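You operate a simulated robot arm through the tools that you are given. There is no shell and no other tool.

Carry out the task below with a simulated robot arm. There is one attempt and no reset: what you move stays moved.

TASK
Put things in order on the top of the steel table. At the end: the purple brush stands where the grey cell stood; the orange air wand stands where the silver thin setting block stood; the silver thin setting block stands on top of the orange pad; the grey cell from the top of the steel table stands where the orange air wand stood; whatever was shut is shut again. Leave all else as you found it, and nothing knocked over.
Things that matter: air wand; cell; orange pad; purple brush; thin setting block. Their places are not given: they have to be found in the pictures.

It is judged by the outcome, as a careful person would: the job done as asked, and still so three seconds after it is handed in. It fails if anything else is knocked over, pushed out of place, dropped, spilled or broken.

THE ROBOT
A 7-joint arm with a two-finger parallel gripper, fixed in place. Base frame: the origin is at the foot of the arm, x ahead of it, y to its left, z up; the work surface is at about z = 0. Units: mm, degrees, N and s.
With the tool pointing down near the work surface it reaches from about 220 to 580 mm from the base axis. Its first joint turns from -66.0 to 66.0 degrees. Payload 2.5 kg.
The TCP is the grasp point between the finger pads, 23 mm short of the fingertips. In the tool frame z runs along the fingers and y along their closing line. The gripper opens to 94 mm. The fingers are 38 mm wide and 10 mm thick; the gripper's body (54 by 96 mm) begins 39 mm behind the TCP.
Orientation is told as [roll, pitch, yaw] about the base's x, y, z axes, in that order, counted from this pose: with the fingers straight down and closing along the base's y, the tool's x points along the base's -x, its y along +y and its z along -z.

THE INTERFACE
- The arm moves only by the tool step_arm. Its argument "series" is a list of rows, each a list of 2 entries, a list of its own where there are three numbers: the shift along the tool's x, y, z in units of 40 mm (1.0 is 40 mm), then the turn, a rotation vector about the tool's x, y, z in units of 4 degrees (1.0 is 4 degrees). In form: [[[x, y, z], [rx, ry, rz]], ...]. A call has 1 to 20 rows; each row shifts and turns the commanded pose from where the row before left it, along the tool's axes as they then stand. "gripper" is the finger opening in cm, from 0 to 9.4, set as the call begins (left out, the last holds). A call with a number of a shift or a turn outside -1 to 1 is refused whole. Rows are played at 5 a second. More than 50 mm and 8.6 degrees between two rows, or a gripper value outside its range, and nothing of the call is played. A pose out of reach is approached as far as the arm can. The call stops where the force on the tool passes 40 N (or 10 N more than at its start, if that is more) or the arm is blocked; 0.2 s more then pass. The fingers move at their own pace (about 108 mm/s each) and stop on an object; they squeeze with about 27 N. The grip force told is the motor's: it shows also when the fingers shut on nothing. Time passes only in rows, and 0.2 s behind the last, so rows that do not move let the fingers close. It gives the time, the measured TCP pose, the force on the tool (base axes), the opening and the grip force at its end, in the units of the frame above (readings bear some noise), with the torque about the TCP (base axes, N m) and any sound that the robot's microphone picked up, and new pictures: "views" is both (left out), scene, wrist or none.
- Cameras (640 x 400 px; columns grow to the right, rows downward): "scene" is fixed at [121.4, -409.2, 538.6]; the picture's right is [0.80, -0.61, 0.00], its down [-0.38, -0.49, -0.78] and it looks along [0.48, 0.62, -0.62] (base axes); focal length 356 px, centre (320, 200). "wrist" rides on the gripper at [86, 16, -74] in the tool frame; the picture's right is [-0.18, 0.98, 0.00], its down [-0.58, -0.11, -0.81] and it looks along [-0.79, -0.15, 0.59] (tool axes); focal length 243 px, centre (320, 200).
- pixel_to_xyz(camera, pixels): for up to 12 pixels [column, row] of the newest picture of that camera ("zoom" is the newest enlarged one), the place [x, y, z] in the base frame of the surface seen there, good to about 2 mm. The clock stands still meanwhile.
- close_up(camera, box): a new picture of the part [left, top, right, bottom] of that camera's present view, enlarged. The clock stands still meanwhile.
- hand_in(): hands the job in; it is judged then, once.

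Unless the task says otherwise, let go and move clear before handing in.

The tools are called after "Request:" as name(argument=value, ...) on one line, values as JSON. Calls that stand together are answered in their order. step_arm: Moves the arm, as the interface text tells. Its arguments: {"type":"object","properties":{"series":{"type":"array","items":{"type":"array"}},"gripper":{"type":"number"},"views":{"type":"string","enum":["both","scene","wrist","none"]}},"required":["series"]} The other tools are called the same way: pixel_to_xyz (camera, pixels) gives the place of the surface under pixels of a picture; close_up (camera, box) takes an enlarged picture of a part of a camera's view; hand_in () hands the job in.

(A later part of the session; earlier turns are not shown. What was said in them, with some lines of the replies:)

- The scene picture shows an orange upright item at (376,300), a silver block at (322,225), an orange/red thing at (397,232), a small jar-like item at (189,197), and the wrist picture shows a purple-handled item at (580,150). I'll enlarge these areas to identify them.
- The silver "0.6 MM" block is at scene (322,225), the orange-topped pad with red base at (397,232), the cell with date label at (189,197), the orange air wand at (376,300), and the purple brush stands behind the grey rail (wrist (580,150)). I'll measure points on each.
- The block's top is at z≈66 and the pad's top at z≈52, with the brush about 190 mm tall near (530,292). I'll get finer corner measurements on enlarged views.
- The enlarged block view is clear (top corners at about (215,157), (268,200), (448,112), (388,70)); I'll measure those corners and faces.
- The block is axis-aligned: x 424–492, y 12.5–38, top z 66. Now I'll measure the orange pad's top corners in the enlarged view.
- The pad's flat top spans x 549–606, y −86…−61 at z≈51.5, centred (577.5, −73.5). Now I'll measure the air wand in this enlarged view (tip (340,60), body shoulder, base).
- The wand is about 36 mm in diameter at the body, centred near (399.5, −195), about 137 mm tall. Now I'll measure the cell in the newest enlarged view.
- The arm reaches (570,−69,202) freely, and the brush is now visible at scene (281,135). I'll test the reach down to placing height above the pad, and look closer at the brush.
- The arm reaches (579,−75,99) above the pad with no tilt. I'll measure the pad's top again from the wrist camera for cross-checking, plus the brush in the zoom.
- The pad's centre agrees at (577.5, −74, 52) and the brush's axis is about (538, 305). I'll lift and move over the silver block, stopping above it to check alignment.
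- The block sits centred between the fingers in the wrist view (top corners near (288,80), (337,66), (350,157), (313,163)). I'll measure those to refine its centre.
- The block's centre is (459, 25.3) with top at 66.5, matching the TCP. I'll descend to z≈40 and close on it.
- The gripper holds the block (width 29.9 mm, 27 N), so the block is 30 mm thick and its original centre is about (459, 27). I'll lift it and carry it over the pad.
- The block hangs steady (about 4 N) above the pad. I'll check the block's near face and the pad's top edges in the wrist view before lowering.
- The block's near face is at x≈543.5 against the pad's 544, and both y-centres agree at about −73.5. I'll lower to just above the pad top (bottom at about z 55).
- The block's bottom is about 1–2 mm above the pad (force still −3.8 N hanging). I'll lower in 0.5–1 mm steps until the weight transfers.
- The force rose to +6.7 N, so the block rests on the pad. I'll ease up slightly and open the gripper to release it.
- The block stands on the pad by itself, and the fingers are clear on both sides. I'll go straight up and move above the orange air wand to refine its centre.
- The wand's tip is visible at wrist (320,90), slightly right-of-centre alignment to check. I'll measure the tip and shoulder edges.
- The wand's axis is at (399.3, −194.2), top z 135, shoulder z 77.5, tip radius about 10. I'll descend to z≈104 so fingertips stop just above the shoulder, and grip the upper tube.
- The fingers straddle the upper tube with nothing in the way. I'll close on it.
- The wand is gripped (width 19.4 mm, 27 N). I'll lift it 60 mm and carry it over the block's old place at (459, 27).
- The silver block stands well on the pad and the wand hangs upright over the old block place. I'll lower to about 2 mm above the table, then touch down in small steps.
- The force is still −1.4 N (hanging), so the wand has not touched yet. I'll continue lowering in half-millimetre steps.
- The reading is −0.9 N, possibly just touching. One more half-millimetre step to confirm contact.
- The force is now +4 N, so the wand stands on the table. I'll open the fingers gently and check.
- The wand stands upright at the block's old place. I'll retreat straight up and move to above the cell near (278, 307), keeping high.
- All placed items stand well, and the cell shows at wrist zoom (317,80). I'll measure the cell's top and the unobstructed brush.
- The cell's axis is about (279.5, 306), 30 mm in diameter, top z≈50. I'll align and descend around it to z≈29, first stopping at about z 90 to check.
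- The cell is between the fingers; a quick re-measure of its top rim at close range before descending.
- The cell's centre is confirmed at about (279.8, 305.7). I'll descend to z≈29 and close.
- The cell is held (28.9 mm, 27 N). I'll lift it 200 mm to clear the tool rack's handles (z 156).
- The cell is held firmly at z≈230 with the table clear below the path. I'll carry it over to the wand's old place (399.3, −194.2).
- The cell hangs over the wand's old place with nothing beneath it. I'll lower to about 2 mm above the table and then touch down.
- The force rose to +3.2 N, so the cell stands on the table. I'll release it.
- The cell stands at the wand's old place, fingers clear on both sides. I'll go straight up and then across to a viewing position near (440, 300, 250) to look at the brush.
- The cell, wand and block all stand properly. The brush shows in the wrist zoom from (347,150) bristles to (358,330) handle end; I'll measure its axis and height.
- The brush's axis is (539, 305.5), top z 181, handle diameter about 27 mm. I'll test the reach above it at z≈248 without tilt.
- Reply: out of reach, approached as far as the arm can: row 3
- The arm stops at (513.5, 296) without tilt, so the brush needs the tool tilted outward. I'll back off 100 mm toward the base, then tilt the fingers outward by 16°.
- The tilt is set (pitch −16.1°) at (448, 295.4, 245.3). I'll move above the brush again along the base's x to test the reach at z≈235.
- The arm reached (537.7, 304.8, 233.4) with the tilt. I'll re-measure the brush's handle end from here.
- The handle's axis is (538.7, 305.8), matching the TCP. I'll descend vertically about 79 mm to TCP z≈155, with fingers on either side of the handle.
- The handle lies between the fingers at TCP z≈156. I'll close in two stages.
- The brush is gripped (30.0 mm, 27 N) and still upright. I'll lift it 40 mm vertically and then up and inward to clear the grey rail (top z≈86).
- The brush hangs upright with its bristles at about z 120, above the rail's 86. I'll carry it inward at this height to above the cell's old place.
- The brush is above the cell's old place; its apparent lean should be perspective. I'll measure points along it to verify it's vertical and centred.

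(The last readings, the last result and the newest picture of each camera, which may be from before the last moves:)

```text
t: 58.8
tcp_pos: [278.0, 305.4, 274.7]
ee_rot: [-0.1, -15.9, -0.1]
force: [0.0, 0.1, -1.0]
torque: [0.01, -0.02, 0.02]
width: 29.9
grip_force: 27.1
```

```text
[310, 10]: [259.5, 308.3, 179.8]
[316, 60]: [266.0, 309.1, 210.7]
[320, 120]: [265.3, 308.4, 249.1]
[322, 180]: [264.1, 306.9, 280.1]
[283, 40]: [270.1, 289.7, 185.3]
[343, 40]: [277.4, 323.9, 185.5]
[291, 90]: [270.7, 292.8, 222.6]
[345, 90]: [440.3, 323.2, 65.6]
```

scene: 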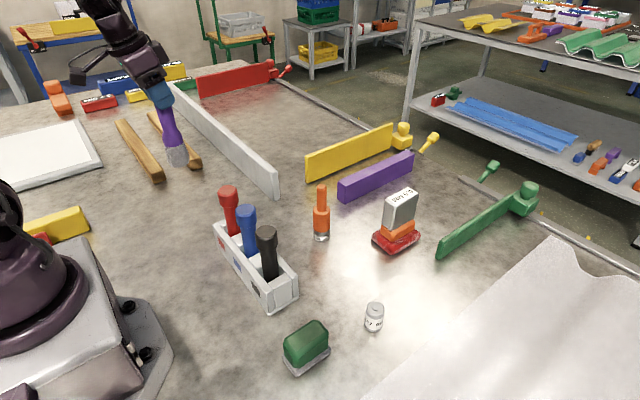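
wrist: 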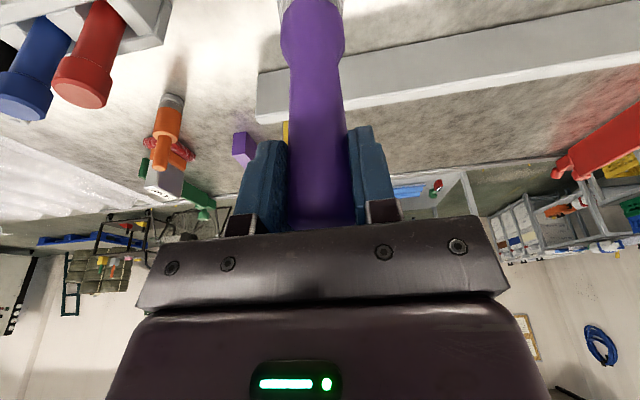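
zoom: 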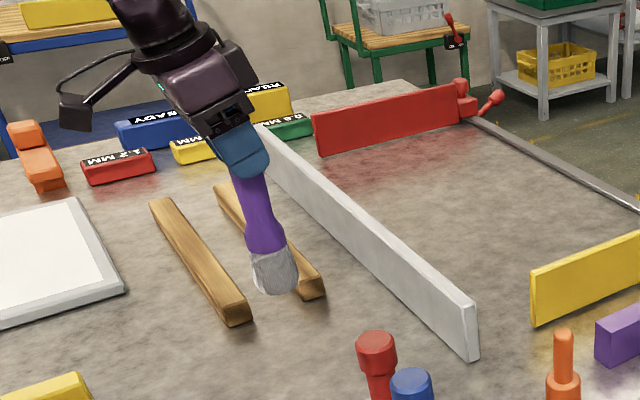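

The brush is vertical and centred at about (279.5, 306.5), over the cell's old place. I'll lower it vertically to about 2 mm above the table.

Request:
step_arm(series=[[[0.1147, 0, 0.4], [0, 0, 0]], [[0.172, 0, 0.6], [0, 0, 0]], [[0.2007, 0, 0.7], [0, 0, 0]], [[0.172, 0, 0.6], [0, 0, 0]], [[0.1032, 0, 0.36], [0, 0, 0]], [[0.0504, 0, 0.176], [0, 0, 0]], [[0, 0, 0], [0, 0, 0]]], views="both")

Request:
close_up(camera="scene", box=[110, 80, 260, 230])

```text
t: 60.4
tcp_pos: [278.1, 305.8, 157.6]
ee_rot: [0.2, -16.1, 0.0]
force: [-2.0, -1.4, 11.3]
torque: [-0.26, 0.37, 0.05]
width: 29.6
grip_force: 27.4
```

scene: 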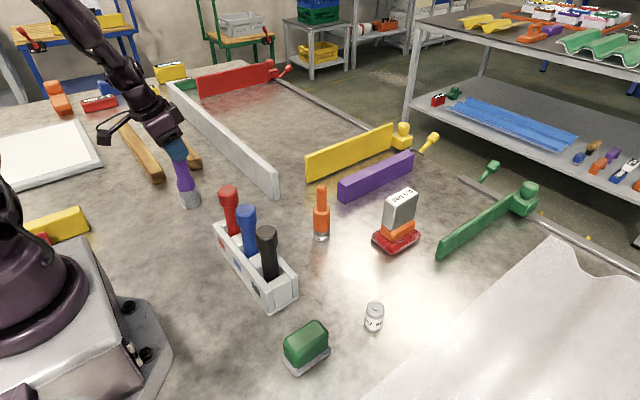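
wrist: 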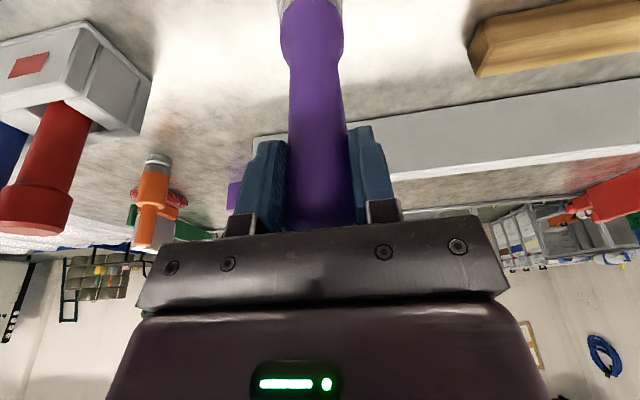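

```text
2.67 times, centred on (185, 155) of scene
```

zoom: 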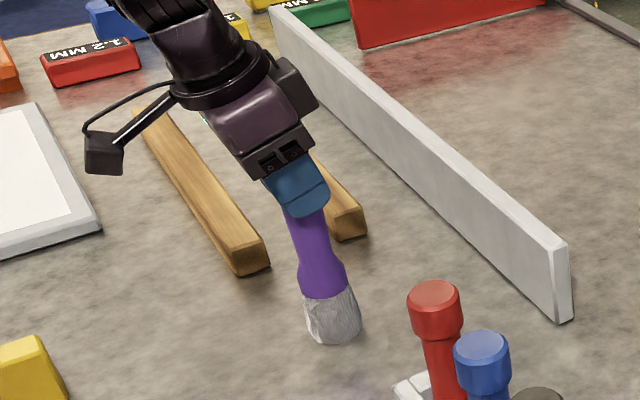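

The brush already touches the table (11 N). I'll ease up by about 1 mm and check the force and how straight it stands.

Request:
step_arm(series=[[[-0.0069, 0, -0.024], [0, 0, 0]], [[0, 0, 0], [0, 0, 0]]], views="both")

Request:
close_up(camera="scene", box=[160, 130, 220, 220])

```text
t: 61.0
tcp_pos: [277.1, 305.1, 157.8]
ee_rot: [0.0, -16.0, 0.0]
force: [-0.3, -0.4, -0.9]
torque: [-0.01, -0.01, -0.01]
width: 29.6
grip_force: 26.8
```

scene: 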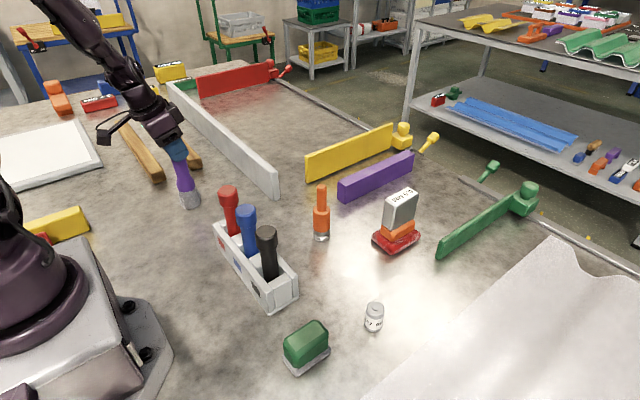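
wrist: 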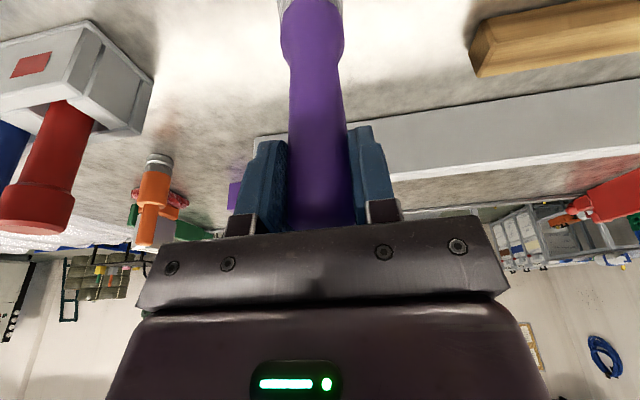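

```text
4.44 times, centred on (190, 175) of scene
```

zoom: 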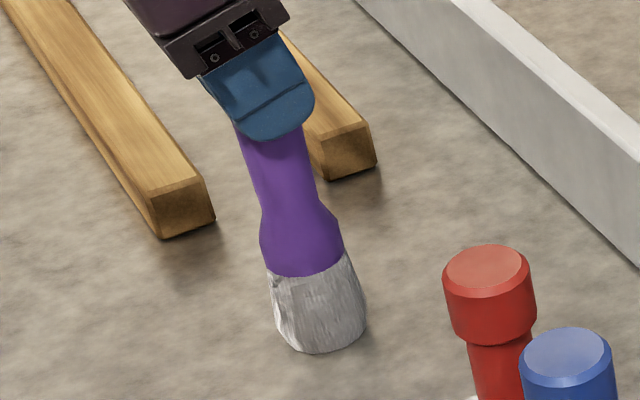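

Now it hangs freely (−0.9 N) less than 1 mm above the table. I'll lower 0.4 mm at a time for a light contact.

Request:
step_arm(series=[[[0.0029, 0, 0.01], [0, 0, 0]], [[0, 0, 0], [0, 0, 0]]], views="none")

Request:
pixel_to_xyz(camera="zoom", pixels=[[275, 150], [245, 150], [305, 150], [285, 190], [298, 235], [262, 240], [338, 235], [318, 310], [278, 310], [360, 300], [322, 340]])

```text
t: 61.6
tcp_pos: [277.5, 306.2, 158.5]
ee_rot: [0.0, -16.0, -0.1]
force: [0.4, -0.2, -0.7]
torque: [0.03, 0.01, 0.0]
width: 29.8
grip_force: 27.1
```

```text
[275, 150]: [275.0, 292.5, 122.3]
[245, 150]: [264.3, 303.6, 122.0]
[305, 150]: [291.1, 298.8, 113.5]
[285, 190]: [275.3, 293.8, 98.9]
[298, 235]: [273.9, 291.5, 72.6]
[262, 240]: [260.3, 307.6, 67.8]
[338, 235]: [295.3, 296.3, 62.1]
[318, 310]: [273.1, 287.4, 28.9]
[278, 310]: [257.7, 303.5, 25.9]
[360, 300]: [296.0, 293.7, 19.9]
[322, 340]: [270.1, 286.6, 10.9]
```

The brush is upright and centred near (279, 307), within a millimetre or so of the cell's old place. I'll continue the gentle lowering.

Request:
step_arm(series=[[[0.0029, 0, 0.01], [0, 0, 0]], [[0, 0, 0], [0, 0, 0]]], views="none")

```text
t: 62.2
tcp_pos: [277.4, 306.3, 156.9]
ee_rot: [0.0, -16.0, 0.0]
force: [0.7, 0.7, -0.2]
torque: [0.01, 0.01, 0.0]
width: 29.5
grip_force: 27.2
```

Request:
step_arm(series=[[[0.0022, 0, 0.0075], [0, 0, 0]], [[0, 0, 0], [0, 0, 0]]], views="none")

```text
t: 62.8
tcp_pos: [277.2, 304.7, 157.8]
ee_rot: [0.0, -16.0, 0.0]
force: [0.6, -0.1, 0.4]
torque: [0.02, -0.01, -0.03]
width: 29.7
grip_force: 26.3
```

The force went from −0.9 to +0.4 N, so it is just touching. One more 0.3 mm step to confirm before opening.

Request:
step_arm(series=[[[0.0022, 0, 0.0075], [0, 0, 0]], [[0, 0, 0], [0, 0, 0]]], views="none")

```text
t: 63.4
tcp_pos: [277.9, 307.0, 155.9]
ee_rot: [0.1, -16.1, 0.0]
force: [-1.9, -1.6, 11.8]
torque: [-0.2, 0.38, 0.05]
width: 29.3
grip_force: 26.9
```

Firm contact (11.8 N) near the brush's centre. I'll back off 0.3 mm and open the fingers in two stages.

Request:
step_arm(series=[[[-0.0022, 0, -0.0075], [0, 0, 0]], [[0, 0, 0], [0, 0, 0]]], views="none")

Request:
step_arm(series=[[[0, 0, 0], [0, 0, 0]], [[0, 0, 0], [0, 0, 0]]], gripper=3.6, views="both")

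Request:
close_up(camera="scene", box=[160, 130, 220, 220])

```text
t: 64.0
tcp_pos: [278.3, 306.5, 157.6]
ee_rot: [0.1, -16.0, -0.1]
force: [-1.2, -0.5, 10.9]
torque: [-0.07, -0.05, 0.04]
width: 29.6
grip_force: 27.1
```

```text
t: 64.6
tcp_pos: [278.2, 305.5, 157.6]
ee_rot: [0.0, -16.0, 0.0]
force: [-0.2, 0.6, -0.2]
torque: [0.01, 0.01, 0.04]
width: 35.9
grip_force: 0.0
```

scene: 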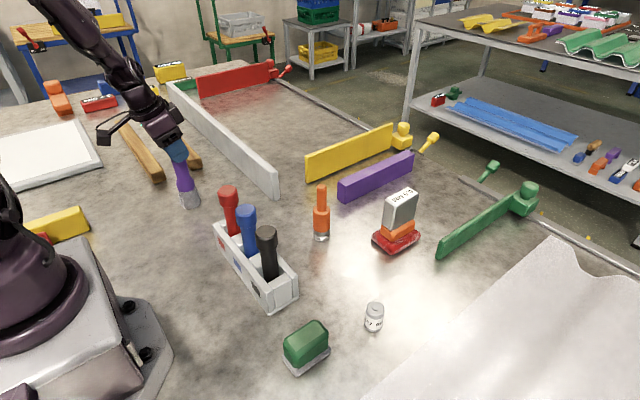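
wrist: 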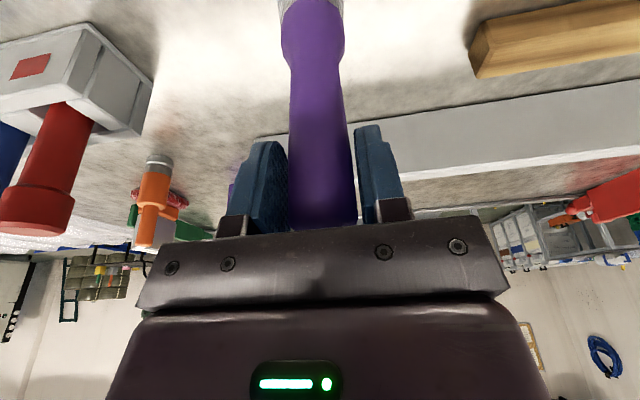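

```text
4.44 times, centred on (190, 175) of scene
```

zoom: 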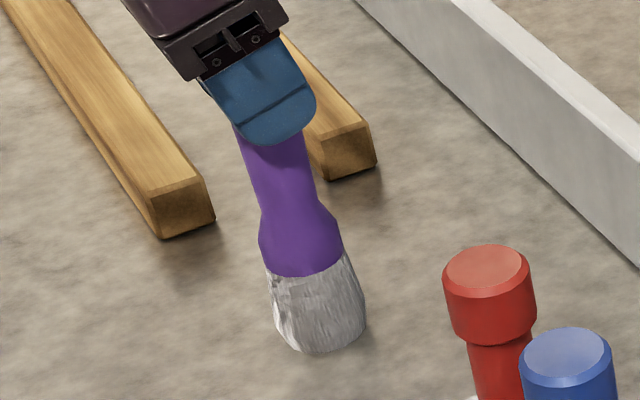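

The brush stands by itself with the fingers loosened. I'll open wider and rise vertically, clear of it.

Request:
step_arm(series=[[[0, 0, 0], [0, 0, 0]], [[0, 0, 0], [0, 0, 0]], [[0, 0, 0], [0, 0, 0]]], gripper=7.5, views="none")

Request:
step_arm(series=[[[-0.0573, 0, -0.2], [0, 0, 0]], [[-0.1434, 0, -0.5], [0, 0, 0]], [[-0.2007, 0, -0.7], [0, 0, 0]], [[-0.2294, 0, -0.8], [0, 0, 0]], [[-0.2294, 0, -0.8], [0, 0, 0]], [[-0.2294, 0, -0.8], [0, 0, 0]], [[0, 0, 0], [0, 0, 0]]], views="both")

Request:
close_up(camera="scene", box=[140, 110, 240, 220])

```text
t: 65.4
tcp_pos: [278.5, 306.5, 158.6]
ee_rot: [0.1, -16.0, 0.0]
force: [-0.1, -0.4, 0.2]
torque: [0.04, -0.01, 0.0]
width: 75.0
grip_force: 0.0
```

```text
t: 67.0
tcp_pos: [277.9, 305.2, 315.7]
ee_rot: [0.0, -16.1, 0.0]
force: [0.9, -0.5, 0.1]
torque: [0.01, -0.02, 0.0]
width: 74.9
grip_force: 0.1
```

scene: 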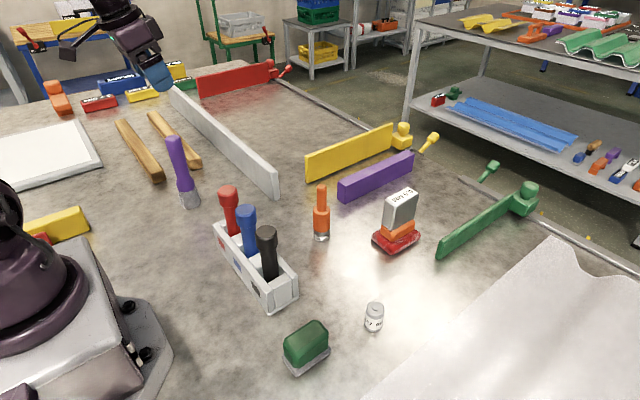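
wrist: 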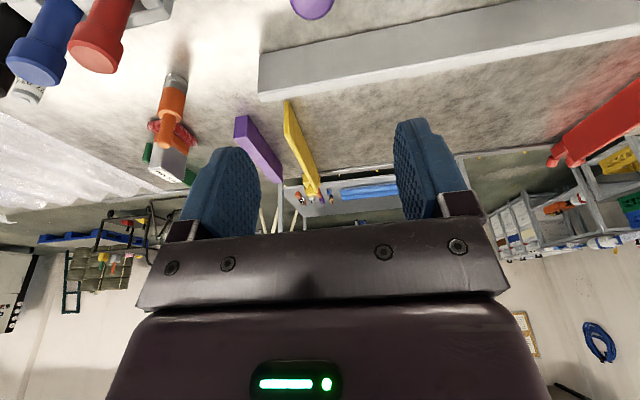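

```text
3.64 times, centred on (190, 165) of scene
```

zoom: 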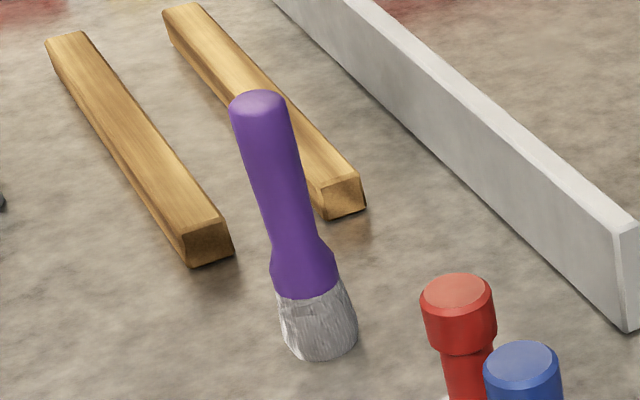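

All four items stand in their places: brush (180,170), wand (321,212), block on pad (400,212), cell (374,316). I'll verify the final positions by measurement.

Request:
pixel_to_xyz(camera="scene", pixels=[[374, 306], [374, 320], [321, 188], [321, 205], [321, 235], [322, 220], [402, 192], [398, 215], [398, 234], [189, 200], [172, 140], [178, 165]])

Request:
close_up(camera="scene", box=[290, 165, 450, 345])

```text
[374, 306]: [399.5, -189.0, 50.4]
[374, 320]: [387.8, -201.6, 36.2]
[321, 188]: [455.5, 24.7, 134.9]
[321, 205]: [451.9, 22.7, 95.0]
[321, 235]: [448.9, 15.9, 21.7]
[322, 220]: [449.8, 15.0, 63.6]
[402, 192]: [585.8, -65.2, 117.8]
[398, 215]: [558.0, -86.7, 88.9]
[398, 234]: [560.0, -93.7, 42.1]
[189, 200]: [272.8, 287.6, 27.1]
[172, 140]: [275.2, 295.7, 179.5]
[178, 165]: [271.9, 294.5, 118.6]
```

```text
2.22 times, centred on (370, 255) of scene
```

zoom: 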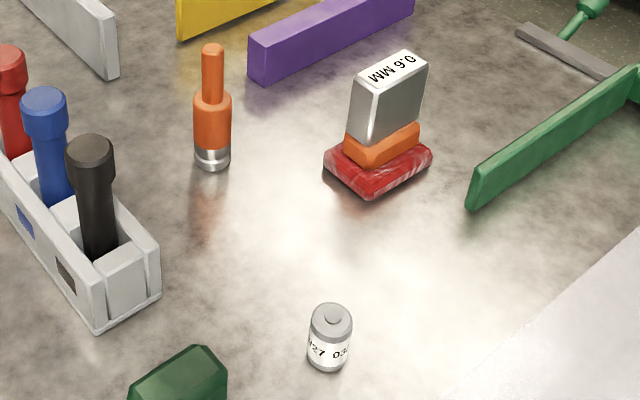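

The wand measures at about (459, 28), the cell at (399, −193), the brush at about (279, 306), and the block sits on the pad at z 52–118. Nothing else has moved, nothing was opened, and the gripper is empty and clear at z≈316, so I'm handing in.

Request:
hand_in()

```text
The job is handed in.
```

The job is handed in, and all four items are standing where you asked. I checked their places by measurement from the scene camera just before handing in.

| Item | Now stands | Measured place (x, y in mm) |
|---|---|---|
| Silver thin setting block | On top of the orange pad | About (577, −74), base at z ≈ 52 |
| Orange air wand | Where the setting block stood | About (459, 28) |
| Grey cell | Where the air wand stood | About (399, −193) |
| Purple brush | Where the grey cell stood | About (279, 306) |

- **Orange pad:** I took this to be the orange block on a red base, since it was the only fitting match in the pictures.
- **Accuracy:** each item is within about 1–2 mm of its target, roughly the limit of the measurements.
- **Anything shut:** I opened nothing, so there was nothing to shut again.
- **Everything else:** nothing was knocked over or moved in the last pictures. The gripper is empty and clear, with its fingertips about 110 mm above the brush.
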